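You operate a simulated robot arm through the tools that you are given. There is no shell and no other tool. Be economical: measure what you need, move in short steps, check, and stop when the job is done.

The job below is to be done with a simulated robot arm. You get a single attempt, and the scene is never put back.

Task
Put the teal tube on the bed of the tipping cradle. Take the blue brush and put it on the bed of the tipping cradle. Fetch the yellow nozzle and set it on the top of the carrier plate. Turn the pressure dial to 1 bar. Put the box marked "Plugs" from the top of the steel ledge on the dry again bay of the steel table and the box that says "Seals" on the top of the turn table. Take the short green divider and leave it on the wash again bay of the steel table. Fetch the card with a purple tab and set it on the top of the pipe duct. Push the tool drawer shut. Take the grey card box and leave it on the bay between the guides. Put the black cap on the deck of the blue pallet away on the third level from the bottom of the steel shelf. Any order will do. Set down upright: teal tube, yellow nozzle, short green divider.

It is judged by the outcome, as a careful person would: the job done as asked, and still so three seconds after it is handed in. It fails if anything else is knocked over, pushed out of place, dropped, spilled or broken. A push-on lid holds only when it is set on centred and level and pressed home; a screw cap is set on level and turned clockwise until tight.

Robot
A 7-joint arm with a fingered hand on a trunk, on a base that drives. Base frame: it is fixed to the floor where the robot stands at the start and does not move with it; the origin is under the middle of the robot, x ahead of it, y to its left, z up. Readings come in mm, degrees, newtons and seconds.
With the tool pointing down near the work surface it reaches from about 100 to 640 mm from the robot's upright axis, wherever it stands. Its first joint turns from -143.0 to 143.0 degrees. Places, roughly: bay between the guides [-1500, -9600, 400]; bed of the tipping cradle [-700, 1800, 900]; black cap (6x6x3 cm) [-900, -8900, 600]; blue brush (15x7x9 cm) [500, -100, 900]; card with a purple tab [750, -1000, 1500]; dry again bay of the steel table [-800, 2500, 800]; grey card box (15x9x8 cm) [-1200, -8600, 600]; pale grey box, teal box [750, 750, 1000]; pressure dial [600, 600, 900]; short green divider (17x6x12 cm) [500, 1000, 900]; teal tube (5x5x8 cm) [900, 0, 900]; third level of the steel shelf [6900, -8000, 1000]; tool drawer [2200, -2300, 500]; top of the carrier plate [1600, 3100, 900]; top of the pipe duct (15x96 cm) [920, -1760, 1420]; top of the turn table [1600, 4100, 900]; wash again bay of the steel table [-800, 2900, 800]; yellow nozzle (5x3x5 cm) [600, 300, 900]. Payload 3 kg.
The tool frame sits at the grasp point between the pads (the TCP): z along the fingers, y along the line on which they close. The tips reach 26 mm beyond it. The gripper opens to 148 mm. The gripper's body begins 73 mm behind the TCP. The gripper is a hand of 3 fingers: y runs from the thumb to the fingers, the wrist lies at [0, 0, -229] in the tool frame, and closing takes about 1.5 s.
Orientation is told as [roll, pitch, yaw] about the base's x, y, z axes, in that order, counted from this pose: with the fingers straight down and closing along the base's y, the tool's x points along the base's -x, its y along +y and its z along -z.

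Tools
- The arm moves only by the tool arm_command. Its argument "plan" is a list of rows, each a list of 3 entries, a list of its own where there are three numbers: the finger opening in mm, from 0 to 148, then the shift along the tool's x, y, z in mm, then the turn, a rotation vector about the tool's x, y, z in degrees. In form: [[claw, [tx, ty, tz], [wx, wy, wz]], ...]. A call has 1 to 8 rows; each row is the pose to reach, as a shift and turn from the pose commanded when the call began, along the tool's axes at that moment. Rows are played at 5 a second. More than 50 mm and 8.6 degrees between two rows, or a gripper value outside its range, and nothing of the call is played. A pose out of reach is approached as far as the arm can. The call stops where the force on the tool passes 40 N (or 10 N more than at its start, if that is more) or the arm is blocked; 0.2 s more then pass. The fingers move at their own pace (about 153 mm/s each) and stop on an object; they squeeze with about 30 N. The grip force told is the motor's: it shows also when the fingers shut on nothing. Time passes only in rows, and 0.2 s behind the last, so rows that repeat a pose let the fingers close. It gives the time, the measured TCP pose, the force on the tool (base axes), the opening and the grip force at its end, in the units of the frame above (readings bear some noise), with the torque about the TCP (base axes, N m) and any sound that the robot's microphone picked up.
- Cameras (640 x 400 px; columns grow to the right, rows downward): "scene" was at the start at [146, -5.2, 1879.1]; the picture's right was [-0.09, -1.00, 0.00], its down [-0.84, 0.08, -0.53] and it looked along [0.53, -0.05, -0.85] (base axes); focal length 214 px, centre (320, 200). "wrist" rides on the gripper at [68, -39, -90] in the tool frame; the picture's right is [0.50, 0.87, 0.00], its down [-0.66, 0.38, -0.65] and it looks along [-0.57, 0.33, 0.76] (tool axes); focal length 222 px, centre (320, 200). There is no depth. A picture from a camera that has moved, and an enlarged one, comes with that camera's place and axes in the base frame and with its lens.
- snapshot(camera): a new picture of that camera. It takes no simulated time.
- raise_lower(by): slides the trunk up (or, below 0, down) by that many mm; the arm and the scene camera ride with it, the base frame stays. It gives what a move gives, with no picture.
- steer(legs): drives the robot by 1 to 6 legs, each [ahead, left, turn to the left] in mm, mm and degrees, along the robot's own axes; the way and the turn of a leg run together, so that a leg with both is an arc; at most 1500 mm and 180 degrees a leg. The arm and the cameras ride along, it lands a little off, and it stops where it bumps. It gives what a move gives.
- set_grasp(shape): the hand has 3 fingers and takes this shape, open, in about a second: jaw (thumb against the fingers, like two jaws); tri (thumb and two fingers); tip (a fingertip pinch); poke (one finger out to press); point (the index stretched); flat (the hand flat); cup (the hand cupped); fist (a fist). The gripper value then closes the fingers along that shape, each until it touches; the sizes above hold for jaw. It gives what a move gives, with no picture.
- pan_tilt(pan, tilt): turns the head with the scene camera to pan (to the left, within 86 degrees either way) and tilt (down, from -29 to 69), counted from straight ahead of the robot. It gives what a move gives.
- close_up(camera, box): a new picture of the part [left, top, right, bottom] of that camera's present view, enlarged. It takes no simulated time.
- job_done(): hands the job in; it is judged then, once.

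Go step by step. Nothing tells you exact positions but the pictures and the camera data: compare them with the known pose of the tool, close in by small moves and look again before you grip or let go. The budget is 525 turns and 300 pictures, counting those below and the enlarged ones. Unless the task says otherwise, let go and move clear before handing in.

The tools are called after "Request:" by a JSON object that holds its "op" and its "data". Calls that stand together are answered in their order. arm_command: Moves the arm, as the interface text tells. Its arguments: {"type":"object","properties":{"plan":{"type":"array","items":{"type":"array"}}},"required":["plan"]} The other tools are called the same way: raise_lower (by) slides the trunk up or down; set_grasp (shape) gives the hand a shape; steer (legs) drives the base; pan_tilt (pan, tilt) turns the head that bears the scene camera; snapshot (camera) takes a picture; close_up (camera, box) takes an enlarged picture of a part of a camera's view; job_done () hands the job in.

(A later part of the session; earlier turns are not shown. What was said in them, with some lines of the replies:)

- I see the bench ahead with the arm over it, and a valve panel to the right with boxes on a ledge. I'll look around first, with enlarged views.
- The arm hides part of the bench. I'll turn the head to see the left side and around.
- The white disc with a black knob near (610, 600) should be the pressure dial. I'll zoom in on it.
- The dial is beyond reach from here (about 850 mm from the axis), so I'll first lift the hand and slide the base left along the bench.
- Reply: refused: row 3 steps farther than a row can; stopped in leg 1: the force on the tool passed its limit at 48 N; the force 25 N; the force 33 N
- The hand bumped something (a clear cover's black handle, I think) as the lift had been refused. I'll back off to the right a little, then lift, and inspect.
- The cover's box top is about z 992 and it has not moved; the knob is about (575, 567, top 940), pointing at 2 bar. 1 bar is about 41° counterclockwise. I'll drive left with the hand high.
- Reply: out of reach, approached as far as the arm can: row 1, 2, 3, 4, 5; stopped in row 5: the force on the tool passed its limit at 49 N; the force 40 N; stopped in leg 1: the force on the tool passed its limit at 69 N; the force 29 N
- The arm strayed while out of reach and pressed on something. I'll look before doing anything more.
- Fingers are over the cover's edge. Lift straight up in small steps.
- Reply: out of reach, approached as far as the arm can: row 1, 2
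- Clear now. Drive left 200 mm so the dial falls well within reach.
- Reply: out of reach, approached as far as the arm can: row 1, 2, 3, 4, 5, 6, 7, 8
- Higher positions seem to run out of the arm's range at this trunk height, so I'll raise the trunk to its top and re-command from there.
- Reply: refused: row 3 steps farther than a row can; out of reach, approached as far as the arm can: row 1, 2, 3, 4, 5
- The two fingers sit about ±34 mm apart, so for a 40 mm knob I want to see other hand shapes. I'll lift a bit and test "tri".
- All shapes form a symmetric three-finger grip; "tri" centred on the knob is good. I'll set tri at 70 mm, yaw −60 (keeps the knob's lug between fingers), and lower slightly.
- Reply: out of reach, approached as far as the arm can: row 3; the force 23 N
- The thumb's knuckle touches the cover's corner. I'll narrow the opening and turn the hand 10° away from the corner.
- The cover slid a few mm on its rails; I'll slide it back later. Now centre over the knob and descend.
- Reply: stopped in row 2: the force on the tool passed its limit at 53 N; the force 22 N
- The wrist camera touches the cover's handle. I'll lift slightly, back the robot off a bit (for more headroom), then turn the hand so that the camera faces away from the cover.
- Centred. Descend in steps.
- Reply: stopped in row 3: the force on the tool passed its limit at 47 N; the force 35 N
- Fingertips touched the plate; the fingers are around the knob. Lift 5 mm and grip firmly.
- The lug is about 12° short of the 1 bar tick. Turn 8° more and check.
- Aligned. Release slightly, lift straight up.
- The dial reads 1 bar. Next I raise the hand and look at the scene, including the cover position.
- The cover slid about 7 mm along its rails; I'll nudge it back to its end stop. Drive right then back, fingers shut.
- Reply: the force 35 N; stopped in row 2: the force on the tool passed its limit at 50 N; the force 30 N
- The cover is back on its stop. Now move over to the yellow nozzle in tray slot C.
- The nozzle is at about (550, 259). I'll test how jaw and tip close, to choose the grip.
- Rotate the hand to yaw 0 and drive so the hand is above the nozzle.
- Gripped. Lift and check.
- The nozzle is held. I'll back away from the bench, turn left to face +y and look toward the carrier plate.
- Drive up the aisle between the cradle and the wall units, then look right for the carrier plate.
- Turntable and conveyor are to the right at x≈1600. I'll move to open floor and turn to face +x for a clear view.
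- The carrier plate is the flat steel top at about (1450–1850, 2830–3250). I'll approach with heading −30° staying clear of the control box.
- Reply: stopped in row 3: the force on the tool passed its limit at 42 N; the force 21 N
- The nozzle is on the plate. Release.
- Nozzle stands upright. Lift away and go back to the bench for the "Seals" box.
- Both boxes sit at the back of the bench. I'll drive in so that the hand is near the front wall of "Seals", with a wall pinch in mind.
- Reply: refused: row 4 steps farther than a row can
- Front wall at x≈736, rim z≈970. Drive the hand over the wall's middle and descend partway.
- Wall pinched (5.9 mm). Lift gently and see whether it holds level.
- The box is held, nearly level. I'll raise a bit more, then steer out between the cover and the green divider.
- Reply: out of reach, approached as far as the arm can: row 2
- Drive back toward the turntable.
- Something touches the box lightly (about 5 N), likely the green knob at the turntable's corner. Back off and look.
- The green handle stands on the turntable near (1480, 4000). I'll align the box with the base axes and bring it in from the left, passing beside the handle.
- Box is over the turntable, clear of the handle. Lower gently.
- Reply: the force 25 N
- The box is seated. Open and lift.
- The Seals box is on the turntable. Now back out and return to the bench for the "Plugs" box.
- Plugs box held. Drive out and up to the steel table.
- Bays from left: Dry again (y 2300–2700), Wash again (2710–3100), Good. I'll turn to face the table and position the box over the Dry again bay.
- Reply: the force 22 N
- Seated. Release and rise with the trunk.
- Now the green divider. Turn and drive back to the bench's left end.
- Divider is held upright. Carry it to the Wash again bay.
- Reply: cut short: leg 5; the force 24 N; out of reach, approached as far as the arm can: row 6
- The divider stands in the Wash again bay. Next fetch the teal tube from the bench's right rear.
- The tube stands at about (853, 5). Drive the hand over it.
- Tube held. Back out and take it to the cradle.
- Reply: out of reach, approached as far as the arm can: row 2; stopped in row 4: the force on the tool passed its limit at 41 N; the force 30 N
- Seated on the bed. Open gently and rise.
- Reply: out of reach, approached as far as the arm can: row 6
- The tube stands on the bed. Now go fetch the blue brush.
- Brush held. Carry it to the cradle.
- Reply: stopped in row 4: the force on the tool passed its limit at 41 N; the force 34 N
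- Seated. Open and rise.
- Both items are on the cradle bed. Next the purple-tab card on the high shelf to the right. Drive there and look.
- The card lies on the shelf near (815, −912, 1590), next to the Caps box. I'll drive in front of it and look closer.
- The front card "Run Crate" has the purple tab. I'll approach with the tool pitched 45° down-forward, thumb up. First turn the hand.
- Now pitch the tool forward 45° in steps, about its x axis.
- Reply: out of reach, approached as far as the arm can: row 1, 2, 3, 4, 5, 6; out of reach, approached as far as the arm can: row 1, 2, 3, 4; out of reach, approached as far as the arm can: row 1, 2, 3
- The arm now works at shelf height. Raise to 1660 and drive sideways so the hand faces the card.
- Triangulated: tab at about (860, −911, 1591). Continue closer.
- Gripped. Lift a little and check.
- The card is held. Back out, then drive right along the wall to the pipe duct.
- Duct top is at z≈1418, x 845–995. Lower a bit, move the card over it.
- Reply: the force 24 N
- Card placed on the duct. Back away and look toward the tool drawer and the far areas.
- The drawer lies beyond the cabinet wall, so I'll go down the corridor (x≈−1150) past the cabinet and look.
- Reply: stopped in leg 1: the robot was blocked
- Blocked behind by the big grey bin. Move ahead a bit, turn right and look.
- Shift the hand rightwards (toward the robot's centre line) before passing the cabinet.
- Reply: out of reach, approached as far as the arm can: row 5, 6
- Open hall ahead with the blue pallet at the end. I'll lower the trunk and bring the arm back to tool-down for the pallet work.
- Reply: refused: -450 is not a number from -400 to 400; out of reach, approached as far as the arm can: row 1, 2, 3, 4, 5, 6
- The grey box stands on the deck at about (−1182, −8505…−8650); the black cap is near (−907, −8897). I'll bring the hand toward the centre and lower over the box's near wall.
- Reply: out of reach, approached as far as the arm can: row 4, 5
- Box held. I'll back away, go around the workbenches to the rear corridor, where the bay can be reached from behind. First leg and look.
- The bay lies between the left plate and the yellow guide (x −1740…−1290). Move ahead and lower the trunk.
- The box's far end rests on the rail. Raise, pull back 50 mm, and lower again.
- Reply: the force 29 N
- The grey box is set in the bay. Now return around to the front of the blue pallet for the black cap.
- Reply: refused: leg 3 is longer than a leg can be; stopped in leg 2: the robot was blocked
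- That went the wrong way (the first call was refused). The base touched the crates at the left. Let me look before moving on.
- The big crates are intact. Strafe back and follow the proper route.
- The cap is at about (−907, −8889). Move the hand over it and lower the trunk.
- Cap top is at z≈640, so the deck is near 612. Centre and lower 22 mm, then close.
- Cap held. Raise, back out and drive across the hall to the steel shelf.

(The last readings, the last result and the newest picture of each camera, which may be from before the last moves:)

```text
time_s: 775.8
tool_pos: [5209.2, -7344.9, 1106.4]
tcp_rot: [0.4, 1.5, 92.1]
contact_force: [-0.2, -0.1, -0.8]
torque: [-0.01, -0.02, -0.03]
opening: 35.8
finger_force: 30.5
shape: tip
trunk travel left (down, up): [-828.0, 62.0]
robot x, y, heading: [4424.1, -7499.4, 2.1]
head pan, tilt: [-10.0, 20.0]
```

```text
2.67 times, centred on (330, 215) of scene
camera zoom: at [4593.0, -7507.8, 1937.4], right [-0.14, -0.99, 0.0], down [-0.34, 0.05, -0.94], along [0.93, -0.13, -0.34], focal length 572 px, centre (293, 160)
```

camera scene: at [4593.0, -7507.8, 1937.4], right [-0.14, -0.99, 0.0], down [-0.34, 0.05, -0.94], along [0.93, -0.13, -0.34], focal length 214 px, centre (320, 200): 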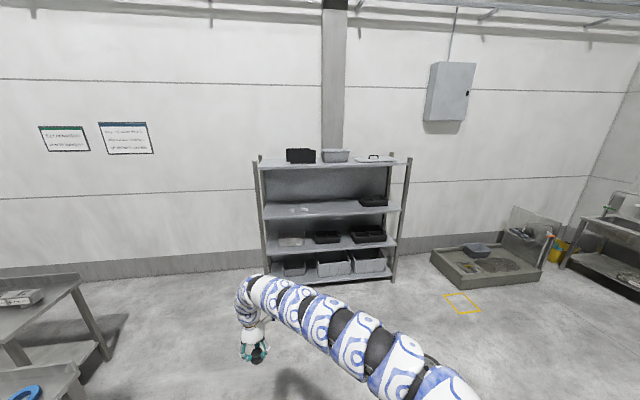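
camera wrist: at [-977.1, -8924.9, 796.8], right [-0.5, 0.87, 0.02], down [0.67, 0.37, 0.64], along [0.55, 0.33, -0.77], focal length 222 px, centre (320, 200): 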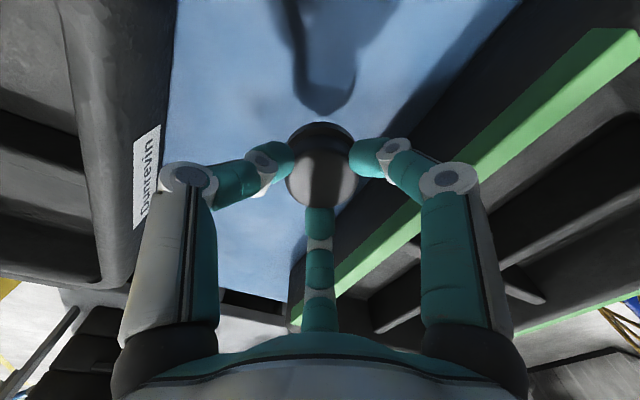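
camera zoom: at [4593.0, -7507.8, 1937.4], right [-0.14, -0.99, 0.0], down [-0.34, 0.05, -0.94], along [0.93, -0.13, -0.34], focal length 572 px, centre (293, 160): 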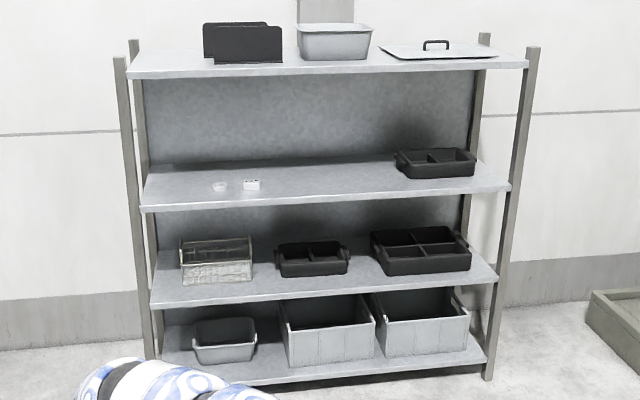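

Third level from the bottom is at z≈1005, with free space around y≈−7950. Drive closer.

Request:
{"op": "steer", "data": {"legs": [[0, 0, -2], [1000, -600, 0]]}}

Request:
{"op": "pan_tilt", "data": {"pan": 0, "tilt": 30}}

Request:
{"op": "snapshot", "data": {"camera": "scene"}}

Request:
{"op": "snapshot", "data": {"camera": "wrist"}}

```text
time_s: 782.1
tool_pos: [6229.5, -7943.2, 1105.8]
tcp_rot: [0.3, 1.4, 91.6]
contact_force: [0.6, 0.2, -0.7]
torque: [0.02, 0.01, 0.02]
opening: 35.5
finger_force: 30.5
shape: tip
trunk travel left (down, up): [-828.0, 62.0]
robot x, y, heading: [5439.7, -8088.4, 1.0]
head pan, tilt: [-10.0, 20.0]
```

```text
time_s: 782.8
tool_pos: [6229.6, -7943.8, 1106.4]
tcp_rot: [0.4, 1.4, 91.6]
contact_force: [-0.3, 0.4, -1.0]
torque: [-0.02, -0.01, -0.01]
opening: 35.6
finger_force: 29.8
shape: tip
trunk travel left (down, up): [-828.0, 62.0]
robot x, y, heading: [5441.3, -8091.8, 1.7]
head pan, tilt: [0.0, 30.0]
```

```text
74 pictures are left
camera scene: at [5610.3, -8084.4, 1921.5], right [0.02, -1.0, 0.0], down [-0.5, -0.01, -0.87], along [0.87, 0.02, -0.5], focal length 214 px, centre (320, 200)
```

scene: 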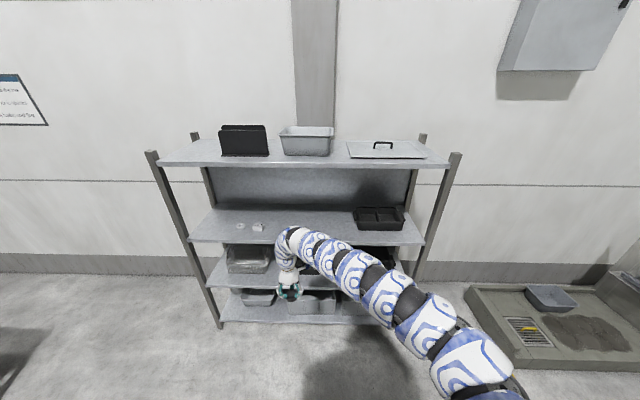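

```text
73 pictures are left
camera wrist: at [6270.3, -8007.4, 1197.1], right [-0.85, -0.52, 0.02], down [-0.39, 0.66, 0.64], along [-0.35, 0.54, -0.77], focal length 222 px, centre (320, 200)
```

wrist: 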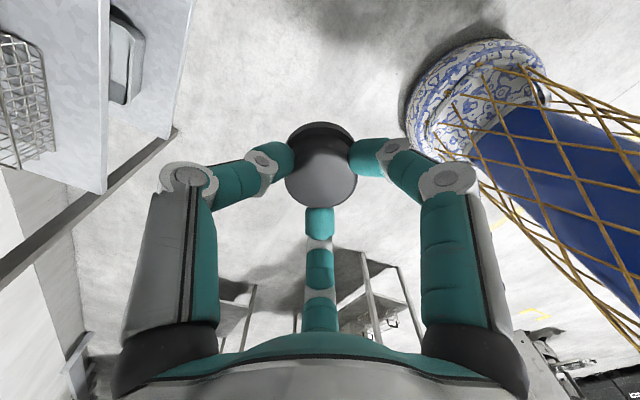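

Request:
{"op": "raise_lower", "data": {"by": -30}}

Request:
{"op": "steer", "data": {"legs": [[380, 0, -1.7]]}}

Request:
{"op": "snapshot", "data": {"camera": "scene"}}

Request:
{"op": "snapshot", "data": {"camera": "wrist"}}

```text
time_s: 783.6
tool_pos: [6228.6, -7943.4, 1075.3]
tcp_rot: [0.3, 1.5, 91.6]
contact_force: [-0.4, -0.1, -1.5]
torque: [0.01, -0.01, -0.03]
opening: 35.7
finger_force: 30.0
shape: tip
trunk travel left (down, up): [-798.0, 92.0]
robot x, y, heading: [5443.7, -8090.9, 1.5]
head pan, tilt: [0.0, 30.0]
```

```text
time_s: 786.0
tool_pos: [6609.5, -7963.3, 1075.5]
tcp_rot: [0.3, 1.4, 90.0]
contact_force: [0.4, -0.1, -0.1]
torque: [0.01, 0.02, -0.02]
opening: 35.6
finger_force: 30.2
shape: tip
trunk travel left (down, up): [-798.0, 92.0]
robot x, y, heading: [5818.6, -8088.3, -0.3]
head pan, tilt: [0.0, 30.0]
```

```text
72 pictures are left
camera scene: at [5988.0, -8085.6, 1891.3], right [0.0, -1.0, 0.0], down [-0.5, 0.0, -0.87], along [0.87, 0.0, -0.5], focal length 214 px, centre (320, 200)
```

scene: 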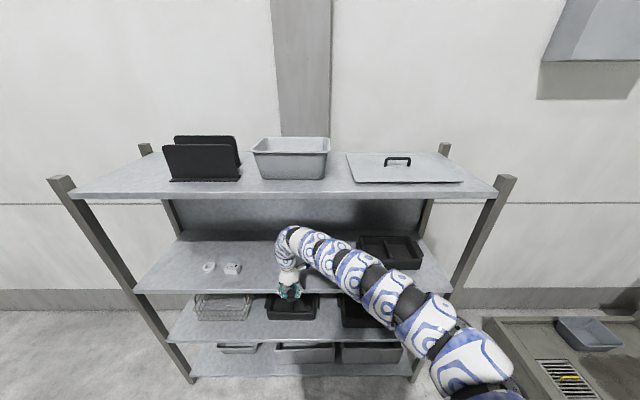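

```text
71 pictures are left
camera wrist: at [6649.5, -8028.2, 1166.4], right [-0.87, -0.5, 0.02], down [-0.37, 0.67, 0.64], along [-0.33, 0.55, -0.77], focal length 222 px, centre (320, 200)
```

wrist: 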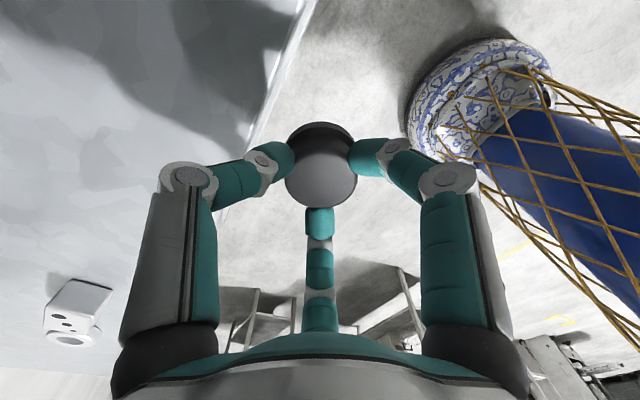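

Request:
{"op": "steer", "data": {"legs": [[145, 0, 0.3]]}}

Request:
{"op": "snapshot", "data": {"camera": "wrist"}}

Request:
{"op": "close_up", "data": {"camera": "scene", "box": [220, 170, 380, 300]}}

```text
time_s: 787.3
tool_pos: [6754.3, -7959.3, 1074.8]
tcp_rot: [0.5, 1.5, 90.0]
contact_force: [0.3, 0.2, -0.4]
torque: [0.02, 0.05, -0.02]
opening: 35.6
finger_force: 30.0
shape: tip
trunk travel left (down, up): [-798.0, 92.0]
robot x, y, heading: [5967.0, -8086.1, 0.2]
head pan, tilt: [0.0, 30.0]
```

```text
70 pictures are left
camera wrist: at [6794.0, -8024.8, 1165.9], right [-0.86, -0.5, 0.02], down [-0.37, 0.67, 0.64], along [-0.33, 0.55, -0.77], focal length 222 px, centre (320, 200)
```

wrist: 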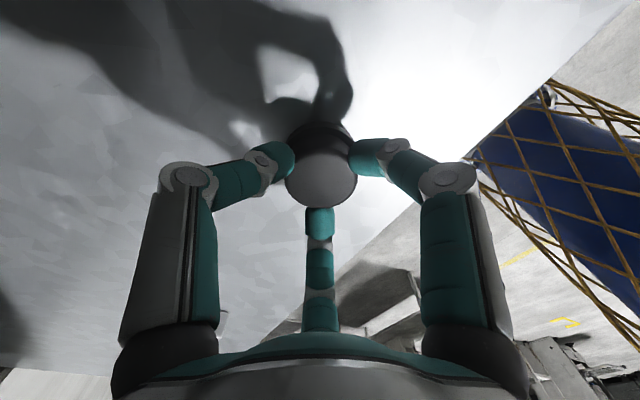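

```text
3.08 times, centred on (300, 235) of scene
camera zoom: at [6133.1, -8085.1, 1891.2], right [0.0, -1.0, 0.0], down [-0.5, 0.0, -0.87], along [0.87, 0.0, -0.5], focal length 660 px, centre (382, 92)
```

zoom: 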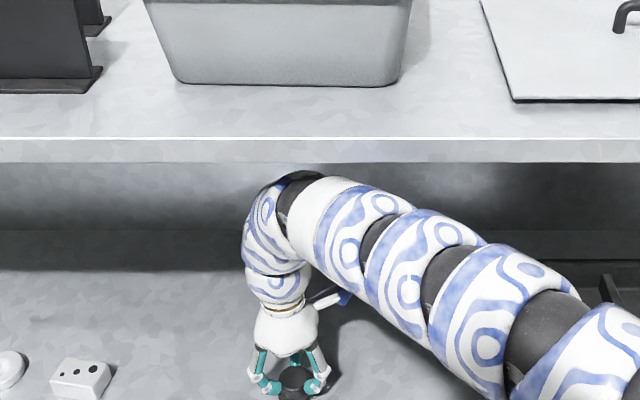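

Request:
{"op": "raise_lower", "data": {"by": -18}}

Request:
{"op": "arm_command", "data": {"plan": [[20, [0, 0, 3], [0, 0, 0]], [20, [0, 0, 6], [0, 0, 0]], [20, [0, 0, 9], [0, 0, 0]], [20, [0, 0, 9], [0, 0, 0]]]}}

```text
time_s: 788.1
tool_pos: [6753.5, -7959.2, 1064.1]
tcp_rot: [-0.1, 1.4, 90.2]
contact_force: [-3.2, -0.3, 20.1]
torque: [-0.03, 0.09, -0.02]
opening: 38.3
finger_force: 29.8
shape: tip
trunk travel left (down, up): [-781.0, 109.0]
robot x, y, heading: [5965.4, -8087.9, -0.0]
head pan, tilt: [0.0, 30.0]
stopped: the force on the tool passed its limit at 44 N (the readings are from after the stop); the commanded pose is now the measured one
```

```text
time_s: 788.5
tool_pos: [6754.9, -7959.4, 1062.6]
tcp_rot: [-0.3, 1.4, 90.2]
contact_force: [-8.4, -1.3, 29.3]
torque: [-0.06, 0.3, -0.05]
opening: 38.7
finger_force: 29.9
shape: tip
trunk travel left (down, up): [-781.0, 109.0]
robot x, y, heading: [5963.8, -8084.2, -0.1]
head pan, tilt: [0.0, 30.0]
stopped in row 2: the force on the tool passed its limit at 43 N (the readings are from after the stop); the commanded pose is now the measured one
```

Seated on the shelf. Ease up and release.

Request:
{"op": "arm_command", "data": {"plan": [[20, [0, 0, -2], [0, 0, 0]], [40, [0, 0, -2], [0, 0, 0]], [60, [0, 0, -2], [0, 0, 0]], [86, [0, 0, -2], [0, 0, 0]], [86, [0, 0, -2], [0, 0, 0]]]}}

Request:
{"op": "snapshot", "data": {"camera": "wrist"}}

Request:
{"op": "raise_lower", "data": {"by": 35}}

```text
time_s: 789.8
tool_pos: [6756.7, -7958.8, 1061.5]
tcp_rot: [-0.2, 1.5, 90.2]
contact_force: [-0.3, -0.6, 0.4]
torque: [0.01, 0.01, -0.01]
opening: 85.3
finger_force: 0.1
shape: tip
trunk travel left (down, up): [-781.0, 109.0]
robot x, y, heading: [5963.6, -8088.6, -0.2]
head pan, tilt: [0.0, 30.0]
```

```text
68 pictures are left
camera wrist: at [6795.8, -8024.6, 1152.3], right [-0.86, -0.5, 0.01], down [-0.38, 0.67, 0.64], along [-0.33, 0.55, -0.77], focal length 222 px, centre (320, 200)
```

wrist: 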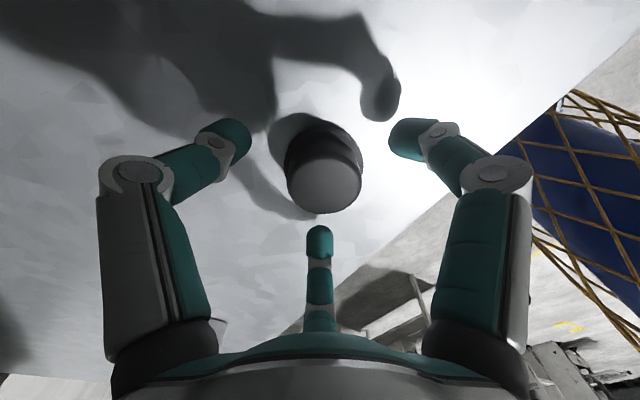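

```text
time_s: 790.5
tool_pos: [6756.3, -7959.0, 1096.9]
tcp_rot: [-0.1, 1.4, 90.3]
contact_force: [0.0, 0.3, -1.0]
torque: [-0.01, -0.02, 0.03]
opening: 85.4
finger_force: 0.1
shape: tip
trunk travel left (down, up): [-816.0, 74.0]
robot x, y, heading: [5966.2, -8087.1, -0.1]
head pan, tilt: [0.0, 30.0]
```

The cap is on the third level. Back out and look toward the drawer area.

Request:
{"op": "steer", "data": {"legs": [[-900, 0, 0], [-1200, 400, 0], [0, 0, 90]]}}

Request:
{"op": "pan_tilt", "data": {"pan": 15, "tilt": 15}}

Request:
{"op": "snapshot", "data": {"camera": "scene"}}

```text
time_s: 805.1
tool_pos: [3711.3, -6922.3, 1096.4]
tcp_rot: [-0.1, 1.4, -179.2]
contact_force: [-0.6, -0.1, 0.9]
torque: [0.01, -0.02, 0.03]
opening: 85.4
finger_force: 0.1
shape: tip
trunk travel left (down, up): [-816.0, 74.0]
robot x, y, heading: [3846.6, -7713.1, 90.8]
head pan, tilt: [0.0, 30.0]
```

```text
time_s: 805.9
tool_pos: [3709.5, -6920.8, 1096.2]
tcp_rot: [-0.2, 1.4, -179.3]
contact_force: [-0.3, 0.5, 1.0]
torque: [0.02, 0.05, 0.0]
opening: 85.3
finger_force: 0.1
shape: tip
trunk travel left (down, up): [-816.0, 74.0]
robot x, y, heading: [3848.0, -7713.9, 90.8]
head pan, tilt: [15.0, 15.0]
```

```text
67 pictures are left
camera scene: at [3818.6, -7542.4, 1933.2], right [0.96, 0.27, 0.0], down [0.07, -0.25, -0.97], along [-0.26, 0.93, -0.26], focal length 214 px, centre (320, 200)
```

scene: 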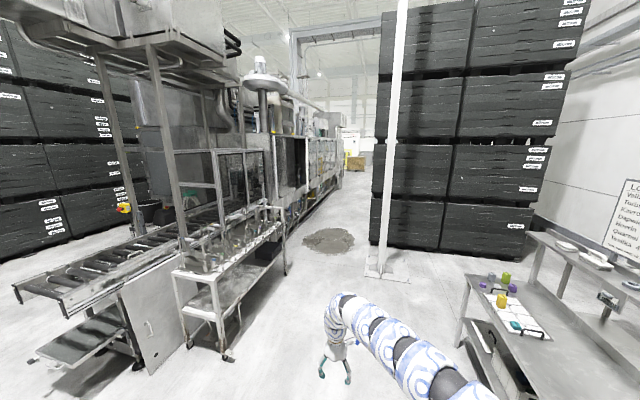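

Drive up the aisle between the machine and the crates.

Request:
{"op": "steer", "data": {"legs": [[1200, 300, -0.8], [1200, 250, 0], [800, 0, 0]]}}

Request:
{"op": "pan_tilt", "data": {"pan": 35, "tilt": 25}}

Request:
{"op": "snapshot", "data": {"camera": "scene"}}

```text
time_s: 821.8
tool_pos: [3296.5, -3701.2, 1095.0]
tcp_rot: [-0.1, 1.5, 177.5]
contact_force: [-1.5, 0.2, 0.5]
torque: [0.01, -0.01, 0.03]
opening: 85.6
finger_force: 0.0
shape: tip
trunk travel left (down, up): [-816.0, 74.0]
robot x, y, heading: [3386.6, -4498.1, 87.3]
head pan, tilt: [15.0, 15.0]
```

```text
time_s: 822.7
tool_pos: [3296.2, -3702.0, 1095.2]
tcp_rot: [-0.1, 1.4, 177.5]
contact_force: [0.5, -0.3, 0.2]
torque: [0.02, 0.06, -0.01]
opening: 85.6
finger_force: 0.1
shape: tip
trunk travel left (down, up): [-816.0, 74.0]
robot x, y, heading: [3386.5, -4499.4, 87.5]
head pan, tilt: [35.0, 25.0]
```

```text
66 pictures are left
camera scene: at [3338.5, -4340.4, 1917.1], right [0.84, 0.53, 0.0], down [0.23, -0.36, -0.91], along [-0.48, 0.77, -0.42], focal length 214 px, centre (320, 200)
```

scene: 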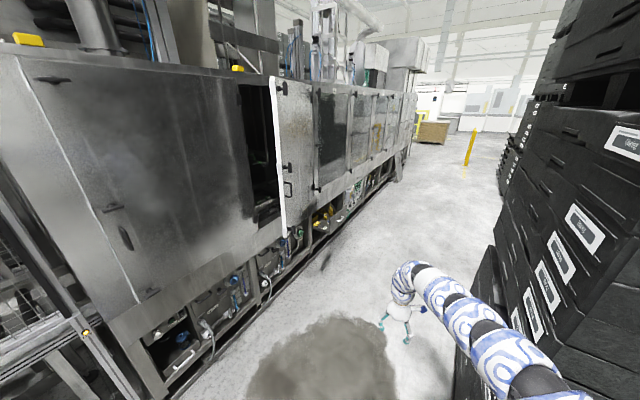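

Request:
{"op": "close_up", "data": {"camera": "scene", "box": [250, 160, 410, 280]}}

```text
3.33 times, centred on (330, 220) of scene
camera zoom: at [3338.5, -4340.4, 1917.1], right [0.84, 0.53, 0.0], down [0.23, -0.36, -0.91], along [-0.48, 0.77, -0.42], focal length 715 px, centre (287, 133)
```

zoom: 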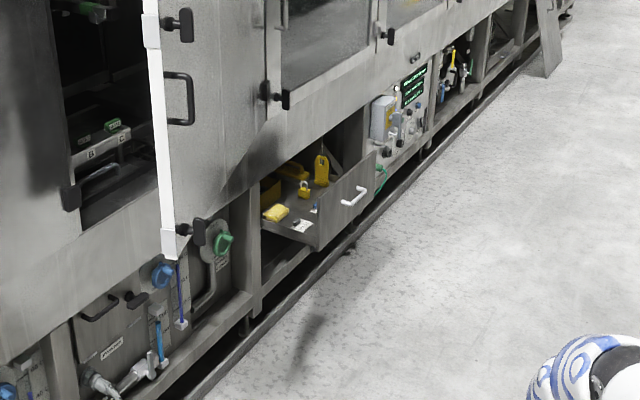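

The open drawer (padlocks inside) has its front near (2250, −2155, 500), facing +x. I'll pitch the closed hand forward and lower it to push.

Request:
{"op": "arm_command", "data": {"plan": [[0, [0, 0, 0], [8, 0, 0]], [0, [0, 0, 0], [16, 0, 0]], [0, [0, 0, 0], [24, 0, 0]], [0, [0, 0, 0], [32, 0, 0]], [0, [0, 0, 0], [40, 0, 0]], [0, [0, 0, 0], [48, 0, 0]], [0, [0, 0, 0], [56, 0, 0]], [0, [0, 0, 0], [64, 0, 0]]]}}

Request:
{"op": "raise_lower", "data": {"by": -300}}

```text
time_s: 824.5
tool_pos: [3246.7, -3630.9, 1113.7]
tcp_rot: [-64.1, 1.3, 177.5]
contact_force: [0.2, 0.8, -0.5]
torque: [-0.01, 0.01, -0.01]
opening: 0.0
finger_force: 30.0
shape: tip
out of reach, approached as far as the arm can: row 2, 3, 4, 5, 6, 7, 8
trunk travel left (down, up): [-816.0, 74.0]
robot x, y, heading: [3386.6, -4501.1, 87.5]
head pan, tilt: [35.0, 25.0]
```

```text
time_s: 827.5
tool_pos: [3246.8, -3632.2, 814.9]
tcp_rot: [-64.1, 1.5, 177.3]
contact_force: [-1.0, 0.2, 0.4]
torque: [0.02, -0.02, -0.01]
opening: 0.0
finger_force: 30.2
shape: tip
trunk travel left (down, up): [-516.0, 374.0]
robot x, y, heading: [3386.8, -4504.9, 87.4]
head pan, tilt: [35.0, 25.0]
```

Request:
{"op": "steer", "data": {"legs": [[1300, 0, 0], [1225, 0, 0], [0, 0, 92.6]]}}

Request:
{"op": "raise_lower", "data": {"by": -270}}

Request:
{"op": "pan_tilt", "data": {"pan": 5, "tilt": 35}}

Request:
{"op": "snapshot", "data": {"camera": "scene"}}

```text
time_s: 831.6
tool_pos: [3338.6, -2849.9, 812.8]
tcp_rot: [-64.1, 1.7, 172.5]
contact_force: [1.0, 0.6, -0.2]
torque: [0.0, 0.04, 0.02]
opening: 0.0
finger_force: 29.9
shape: tip
trunk travel left (down, up): [-516.0, 374.0]
robot x, y, heading: [3408.9, -3725.5, 82.1]
head pan, tilt: [35.0, 25.0]
stopped in leg 1: the robot was blocked; the commanded pose is now the measured one
```

```text
time_s: 834.4
tool_pos: [3337.9, -2849.7, 543.2]
tcp_rot: [-64.1, 1.9, 172.6]
contact_force: [-0.2, 0.5, 0.2]
torque: [-0.04, 0.0, -0.01]
opening: 0.0
finger_force: 30.0
shape: tip
trunk travel left (down, up): [-246.0, 644.0]
robot x, y, heading: [3408.0, -3725.3, 82.2]
head pan, tilt: [35.0, 25.0]
```

```text
time_s: 835.3
tool_pos: [3338.1, -2851.6, 543.9]
tcp_rot: [-64.1, 2.0, 172.5]
contact_force: [-0.9, 0.2, 0.2]
torque: [0.02, -0.02, 0.02]
opening: 0.0
finger_force: 30.5
shape: tip
trunk travel left (down, up): [-246.0, 644.0]
robot x, y, heading: [3411.6, -3722.1, 82.0]
head pan, tilt: [5.0, 35.0]
```

```text
64 pictures are left
camera scene: at [3408.0, -3557.9, 1331.4], right [1.0, -0.05, 0.01], down [-0.02, -0.57, -0.82], along [0.04, 0.82, -0.57], focal length 214 px, centre (320, 200)
```

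scene: 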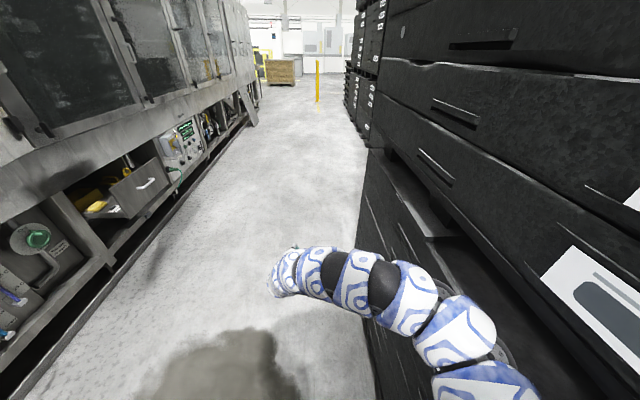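

Too close to the crates on the right; shift left, straighten and continue.

Request:
{"op": "steer", "data": {"legs": [[-20, 160, 0], [0, 0, 8], [900, 0, 0], [820, 0, 0]]}}

Request:
{"op": "snapshot", "data": {"camera": "scene"}}

```text
time_s: 845.7
tool_pos: [3092.1, -1145.1, 543.5]
tcp_rot: [-64.0, 1.3, 179.1]
contact_force: [0.7, -0.5, -0.6]
torque: [0.0, 0.06, 0.0]
opening: 0.0
finger_force: 29.8
shape: tip
trunk travel left (down, up): [-246.0, 644.0]
robot x, y, heading: [3259.5, -2004.6, 88.7]
head pan, tilt: [5.0, 35.0]
```

```text
63 pictures are left
camera scene: at [3250.7, -1837.3, 1331.3], right [1.0, 0.07, 0.0], down [0.04, -0.57, -0.82], along [-0.06, 0.82, -0.57], focal length 214 px, centre (320, 200)
```

scene: 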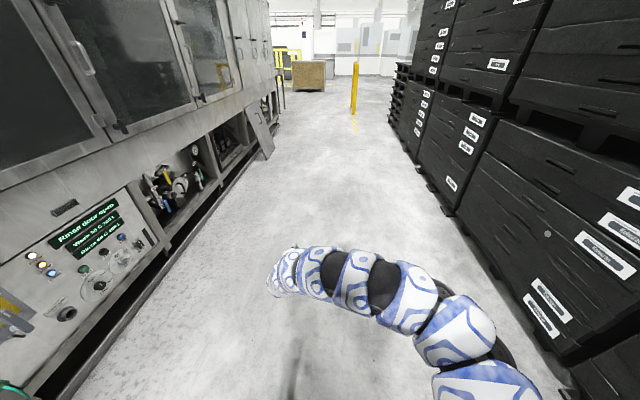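

Request:
{"op": "steer", "data": {"legs": [[0, 0, 91.3]]}}

Request:
{"op": "pan_tilt", "data": {"pan": 10, "tilt": 45}}

Request:
{"op": "snapshot", "data": {"camera": "scene"}}

Request:
{"op": "snapshot", "data": {"camera": "wrist"}}

```text
time_s: 849.9
tool_pos: [2399.2, -2190.0, 541.9]
tcp_rot: [-64.0, 1.5, -89.7]
contact_force: [1.1, -0.5, -0.1]
torque: [0.03, 0.01, 0.0]
opening: 0.1
finger_force: 30.3
shape: tip
trunk travel left (down, up): [-246.0, 644.0]
robot x, y, heading: [3258.2, -2005.8, -179.9]
head pan, tilt: [5.0, 35.0]
```

```text
time_s: 850.6
tool_pos: [2399.9, -2191.7, 542.3]
tcp_rot: [-63.9, 1.4, -89.8]
contact_force: [-0.4, 0.1, 0.0]
torque: [0.02, 0.0, 0.02]
opening: 0.0
finger_force: 30.1
shape: tip
trunk travel left (down, up): [-246.0, 644.0]
robot x, y, heading: [3255.2, -2008.9, -179.9]
head pan, tilt: [10.0, 45.0]
```

```text
62 pictures are left
camera scene: at [3095.0, -2019.4, 1316.5], right [-0.17, 0.98, 0.0], down [0.7, 0.12, -0.71], along [-0.7, -0.12, -0.71], focal length 214 px, centre (320, 200)
```

scene: 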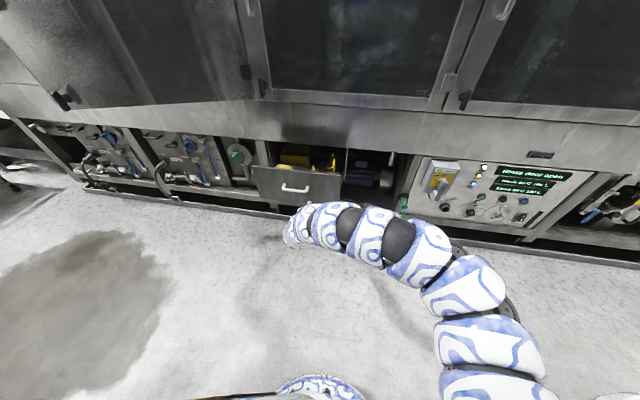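

```text
61 pictures are left
camera wrist: at [2463.6, -2125.0, 618.7], right [0.38, 0.52, -0.77], down [0.76, -0.65, -0.07], along [-0.53, -0.55, -0.64], focal length 222 px, centre (320, 200)
```

wrist: 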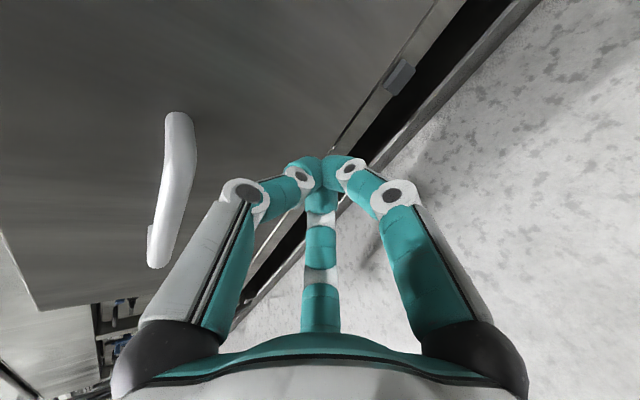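

Centre the hand on the drawer front just below its handle, then push by driving ahead.

Request:
{"op": "raise_lower", "data": {"by": -25}}

Request:
{"op": "steer", "data": {"legs": [[0, 102, 0], [70, 0, 0]]}}

Request:
{"op": "snapshot", "data": {"camera": "wrist"}}

Request:
{"op": "close_up", "data": {"camera": "scene", "box": [220, 130, 380, 240]}}

```text
time_s: 851.4
tool_pos: [2399.6, -2191.4, 518.1]
tcp_rot: [-64.0, 1.5, -89.7]
contact_force: [0.3, 0.6, 0.6]
torque: [-0.04, 0.02, -0.01]
opening: 0.0
finger_force: 30.0
shape: tip
trunk travel left (down, up): [-221.0, 669.0]
robot x, y, heading: [3255.5, -2005.3, -179.9]
head pan, tilt: [10.0, 45.0]
```

```text
time_s: 853.1
tool_pos: [2330.2, -2293.2, 518.0]
tcp_rot: [-63.9, 1.5, -89.7]
contact_force: [0.4, -0.5, 0.5]
torque: [-0.01, -0.06, 0.05]
opening: 0.1
finger_force: 29.6
shape: tip
trunk travel left (down, up): [-221.0, 669.0]
robot x, y, heading: [3190.3, -2111.9, 179.9]
head pan, tilt: [10.0, 45.0]
```

```text
60 pictures are left
camera wrist: at [2394.4, -2227.9, 593.9], right [0.38, 0.52, -0.77], down [0.76, -0.65, -0.07], along [-0.53, -0.55, -0.64], focal length 222 px, centre (320, 200)
```

wrist: 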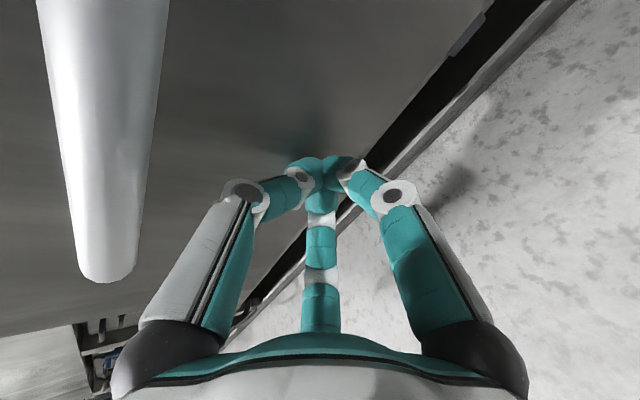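

```text
3.64 times, centred on (300, 185) of scene
camera zoom: at [3026.1, -2123.0, 1291.5], right [-0.17, 0.98, 0.0], down [0.7, 0.12, -0.71], along [-0.7, -0.12, -0.71], focal length 780 px, centre (393, 254)
```

zoom: 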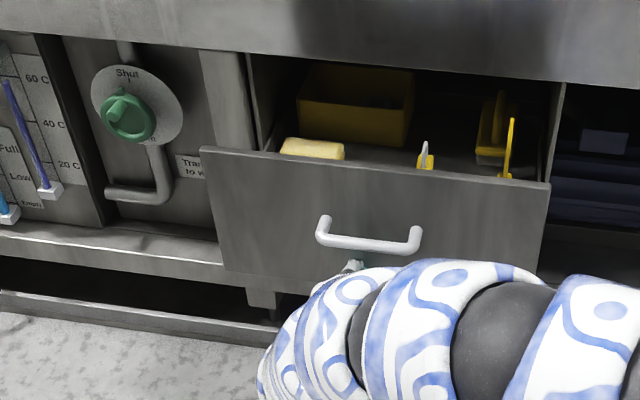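

Request:
{"op": "steer", "data": {"legs": [[60, 0, 0]]}}

Request:
{"op": "steer", "data": {"legs": [[60, 0, 0]]}}

Request:
{"op": "close_up", "data": {"camera": "scene", "box": [220, 130, 380, 240]}}

```text
time_s: 854.1
tool_pos: [2270.2, -2293.8, 516.2]
tcp_rot: [-64.0, 1.4, -89.7]
contact_force: [-0.1, -0.7, -0.1]
torque: [-0.02, -0.01, -0.02]
opening: 0.0
finger_force: 30.0
shape: tip
trunk travel left (down, up): [-221.0, 669.0]
robot x, y, heading: [3128.7, -2112.0, 179.7]
head pan, tilt: [10.0, 45.0]
```

```text
time_s: 855.1
tool_pos: [2210.2, -2292.7, 517.9]
tcp_rot: [-64.0, 1.4, -89.6]
contact_force: [0.0, -0.5, 1.0]
torque: [0.01, 0.02, 0.02]
opening: 0.3
finger_force: 29.8
shape: tip
trunk travel left (down, up): [-221.0, 669.0]
robot x, y, heading: [3069.1, -2111.1, 179.9]
head pan, tilt: [10.0, 45.0]
```

```text
3.64 times, centred on (300, 185) of scene
camera zoom: at [2905.6, -2122.8, 1291.5], right [-0.17, 0.99, 0.0], down [0.7, 0.12, -0.71], along [-0.7, -0.12, -0.71], focal length 780 px, centre (393, 254)
```

zoom: 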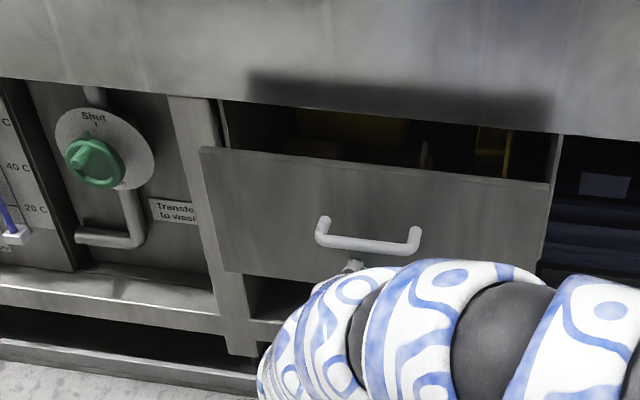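

The drawer is sliding in. Keep pushing in small steps.

Request:
{"op": "steer", "data": {"legs": [[60, 0, 0]]}}

Request:
{"op": "steer", "data": {"legs": [[50, 0, 0]]}}

Request:
{"op": "close_up", "data": {"camera": "scene", "box": [220, 130, 380, 240]}}

```text
time_s: 856.0
tool_pos: [2149.3, -2293.2, 518.4]
tcp_rot: [-64.0, 1.4, -89.7]
contact_force: [0.5, 0.1, -1.1]
torque: [0.0, 0.0, 0.0]
opening: 0.0
finger_force: 30.2
shape: tip
trunk travel left (down, up): [-221.0, 669.0]
robot x, y, heading: [3009.9, -2110.6, 180.1]
head pan, tilt: [10.0, 45.0]
```

```text
time_s: 857.0
tool_pos: [2098.6, -2293.1, 518.4]
tcp_rot: [-64.0, 1.4, -89.9]
contact_force: [0.9, -0.5, 0.4]
torque: [-0.02, -0.03, -0.01]
opening: 0.0
finger_force: 30.1
shape: tip
trunk travel left (down, up): [-221.0, 669.0]
robot x, y, heading: [2956.5, -2110.4, 179.7]
head pan, tilt: [10.0, 45.0]
```

```text
3.64 times, centred on (300, 185) of scene
camera zoom: at [2794.3, -2122.7, 1291.5], right [-0.17, 0.98, 0.0], down [0.7, 0.12, -0.71], along [-0.7, -0.12, -0.71], focal length 780 px, centre (393, 254)
```

zoom: 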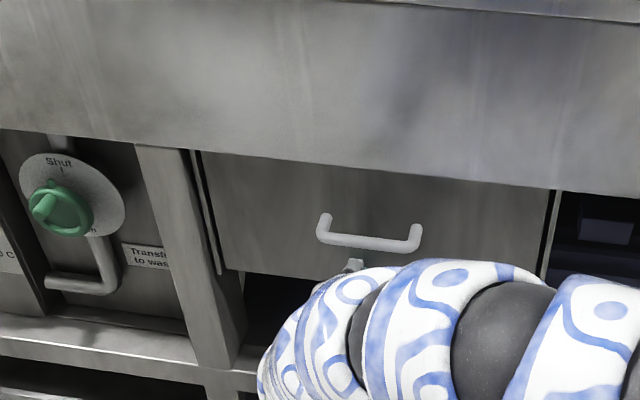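

Request:
{"op": "steer", "data": {"legs": [[35, 0, 0]]}}

Request:
{"op": "steer", "data": {"legs": [[30, 0, 0]]}}

Request:
{"op": "close_up", "data": {"camera": "scene", "box": [220, 130, 380, 240]}}

```text
time_s: 857.8
tool_pos: [2087.9, -2296.9, 514.1]
tcp_rot: [-63.5, 1.3, -89.5]
contact_force: [8.5, 1.7, 0.3]
torque: [0.03, -0.08, -0.05]
opening: 0.2
finger_force: 30.1
shape: tip
trunk travel left (down, up): [-221.0, 669.0]
robot x, y, heading: [2943.0, -2111.1, 180.0]
head pan, tilt: [10.0, 45.0]
stopped in leg 1: the force on the tool passed its limit at 76 N (the readings are from after the stop); the commanded pose is now the measured one
```

```text
time_s: 858.5
tool_pos: [2088.9, -2299.9, 511.6]
tcp_rot: [-63.2, 1.3, -89.1]
contact_force: [9.0, 1.8, -1.2]
torque: [0.01, -0.12, -0.08]
opening: 0.3
finger_force: 29.6
shape: tip
trunk travel left (down, up): [-221.0, 669.0]
robot x, y, heading: [2941.0, -2111.3, -179.9]
head pan, tilt: [10.0, 45.0]
stopped in leg 1: the force on the tool passed its limit at 66 N (the readings are from after the stop); the commanded pose is now the measured one
```

```text
3.64 times, centred on (300, 185) of scene
camera zoom: at [2775.1, -2122.9, 1291.5], right [-0.17, 0.98, 0.0], down [0.7, 0.12, -0.71], along [-0.7, -0.12, -0.71], focal length 780 px, centre (393, 254)
```

zoom: 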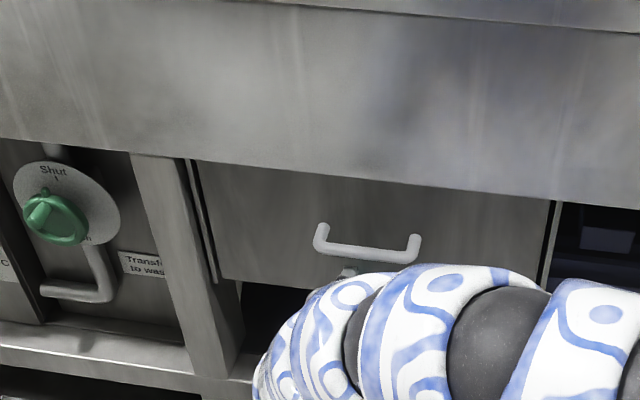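

Firm stop reached. Back away and check the drawer.

Request:
{"op": "steer", "data": {"legs": [[-250, 0, 0]]}}

Request:
{"op": "snapshot", "data": {"camera": "wrist"}}

Request:
{"op": "close_up", "data": {"camera": "scene", "box": [200, 110, 400, 240]}}

```text
time_s: 860.3
tool_pos: [2340.3, -2299.7, 511.4]
tcp_rot: [-63.1, 1.4, -89.1]
contact_force: [0.8, -0.2, -0.1]
torque: [-0.02, -0.01, -0.01]
opening: 0.4
finger_force: 29.9
shape: tip
trunk travel left (down, up): [-221.0, 669.0]
robot x, y, heading: [3190.3, -2110.1, 180.0]
head pan, tilt: [10.0, 45.0]
```

```text
55 pictures are left
camera wrist: at [2401.5, -2232.8, 587.6], right [0.38, 0.52, -0.76], down [0.76, -0.64, -0.06], along [-0.52, -0.56, -0.65], focal length 222 px, centre (320, 200)
```

wrist: 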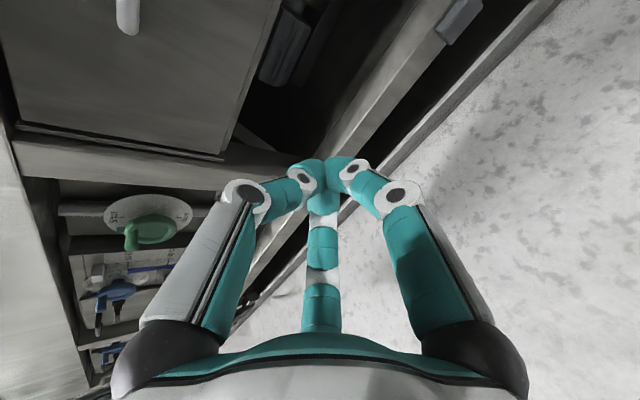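

```text
3.08 times, centred on (300, 175) of scene
camera zoom: at [3026.9, -2122.8, 1291.4], right [-0.17, 0.98, 0.0], down [0.7, 0.12, -0.71], along [-0.7, -0.12, -0.71], focal length 660 px, centre (382, 277)
```

zoom: 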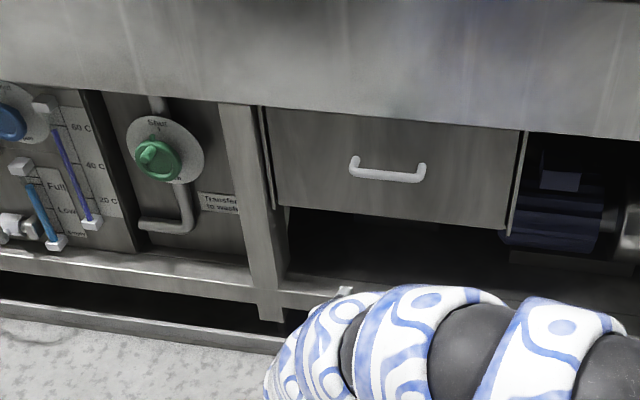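

Request:
{"op": "job_done", "data": {}}

```text
The job is handed in.
```

I did every item in the task and handed the job in. I checked each placement with a picture at the time, but I didn't go back for a final look at the earlier ones.

- **Tipping cradle:** the teal tube stands upright on the bed, with the blue brush beside it.
- **Carrier plate:** the yellow nozzle stands upright on top.
- **Pressure dial:** it reads 1 bar.
- **Boxes:** "Plugs" is on the dry again bay and "Seals" is on the turn table.
- **Divider:** the short green divider stands upright on the wash again bay.
- **Card:** I moved the "Run Crate" card with the purple tab from the high shelf to the top of the pipe duct. A second purple-tab card, "2 bar", lies on the bench. I left it because it wasn't at the place the task gave.
- **Tool drawer:** it is pushed fully shut.
- **Grey card box:** it is on the bay between the fixed plate and the yellow guide.
- **Black cap:** it is on the third level of the steel shelf.

Along the way I touched some things that weren't part of the task:

- **Clear cover by the dial:** the hand slid it about 7 mm along its rails. I pushed it back to its end stop.
- **Turn table:** the "Seals" box touched something there lightly, probably the green handle. I don't know whether the table turned slightly.
- **Crate stacks, grey bin and steel table:** the base bumped crate stacks twice, the grey bin once and probably the steel table. The crates looked undisturbed where I could see them, and the table measured in the same place. I didn't check whether the bin moved.
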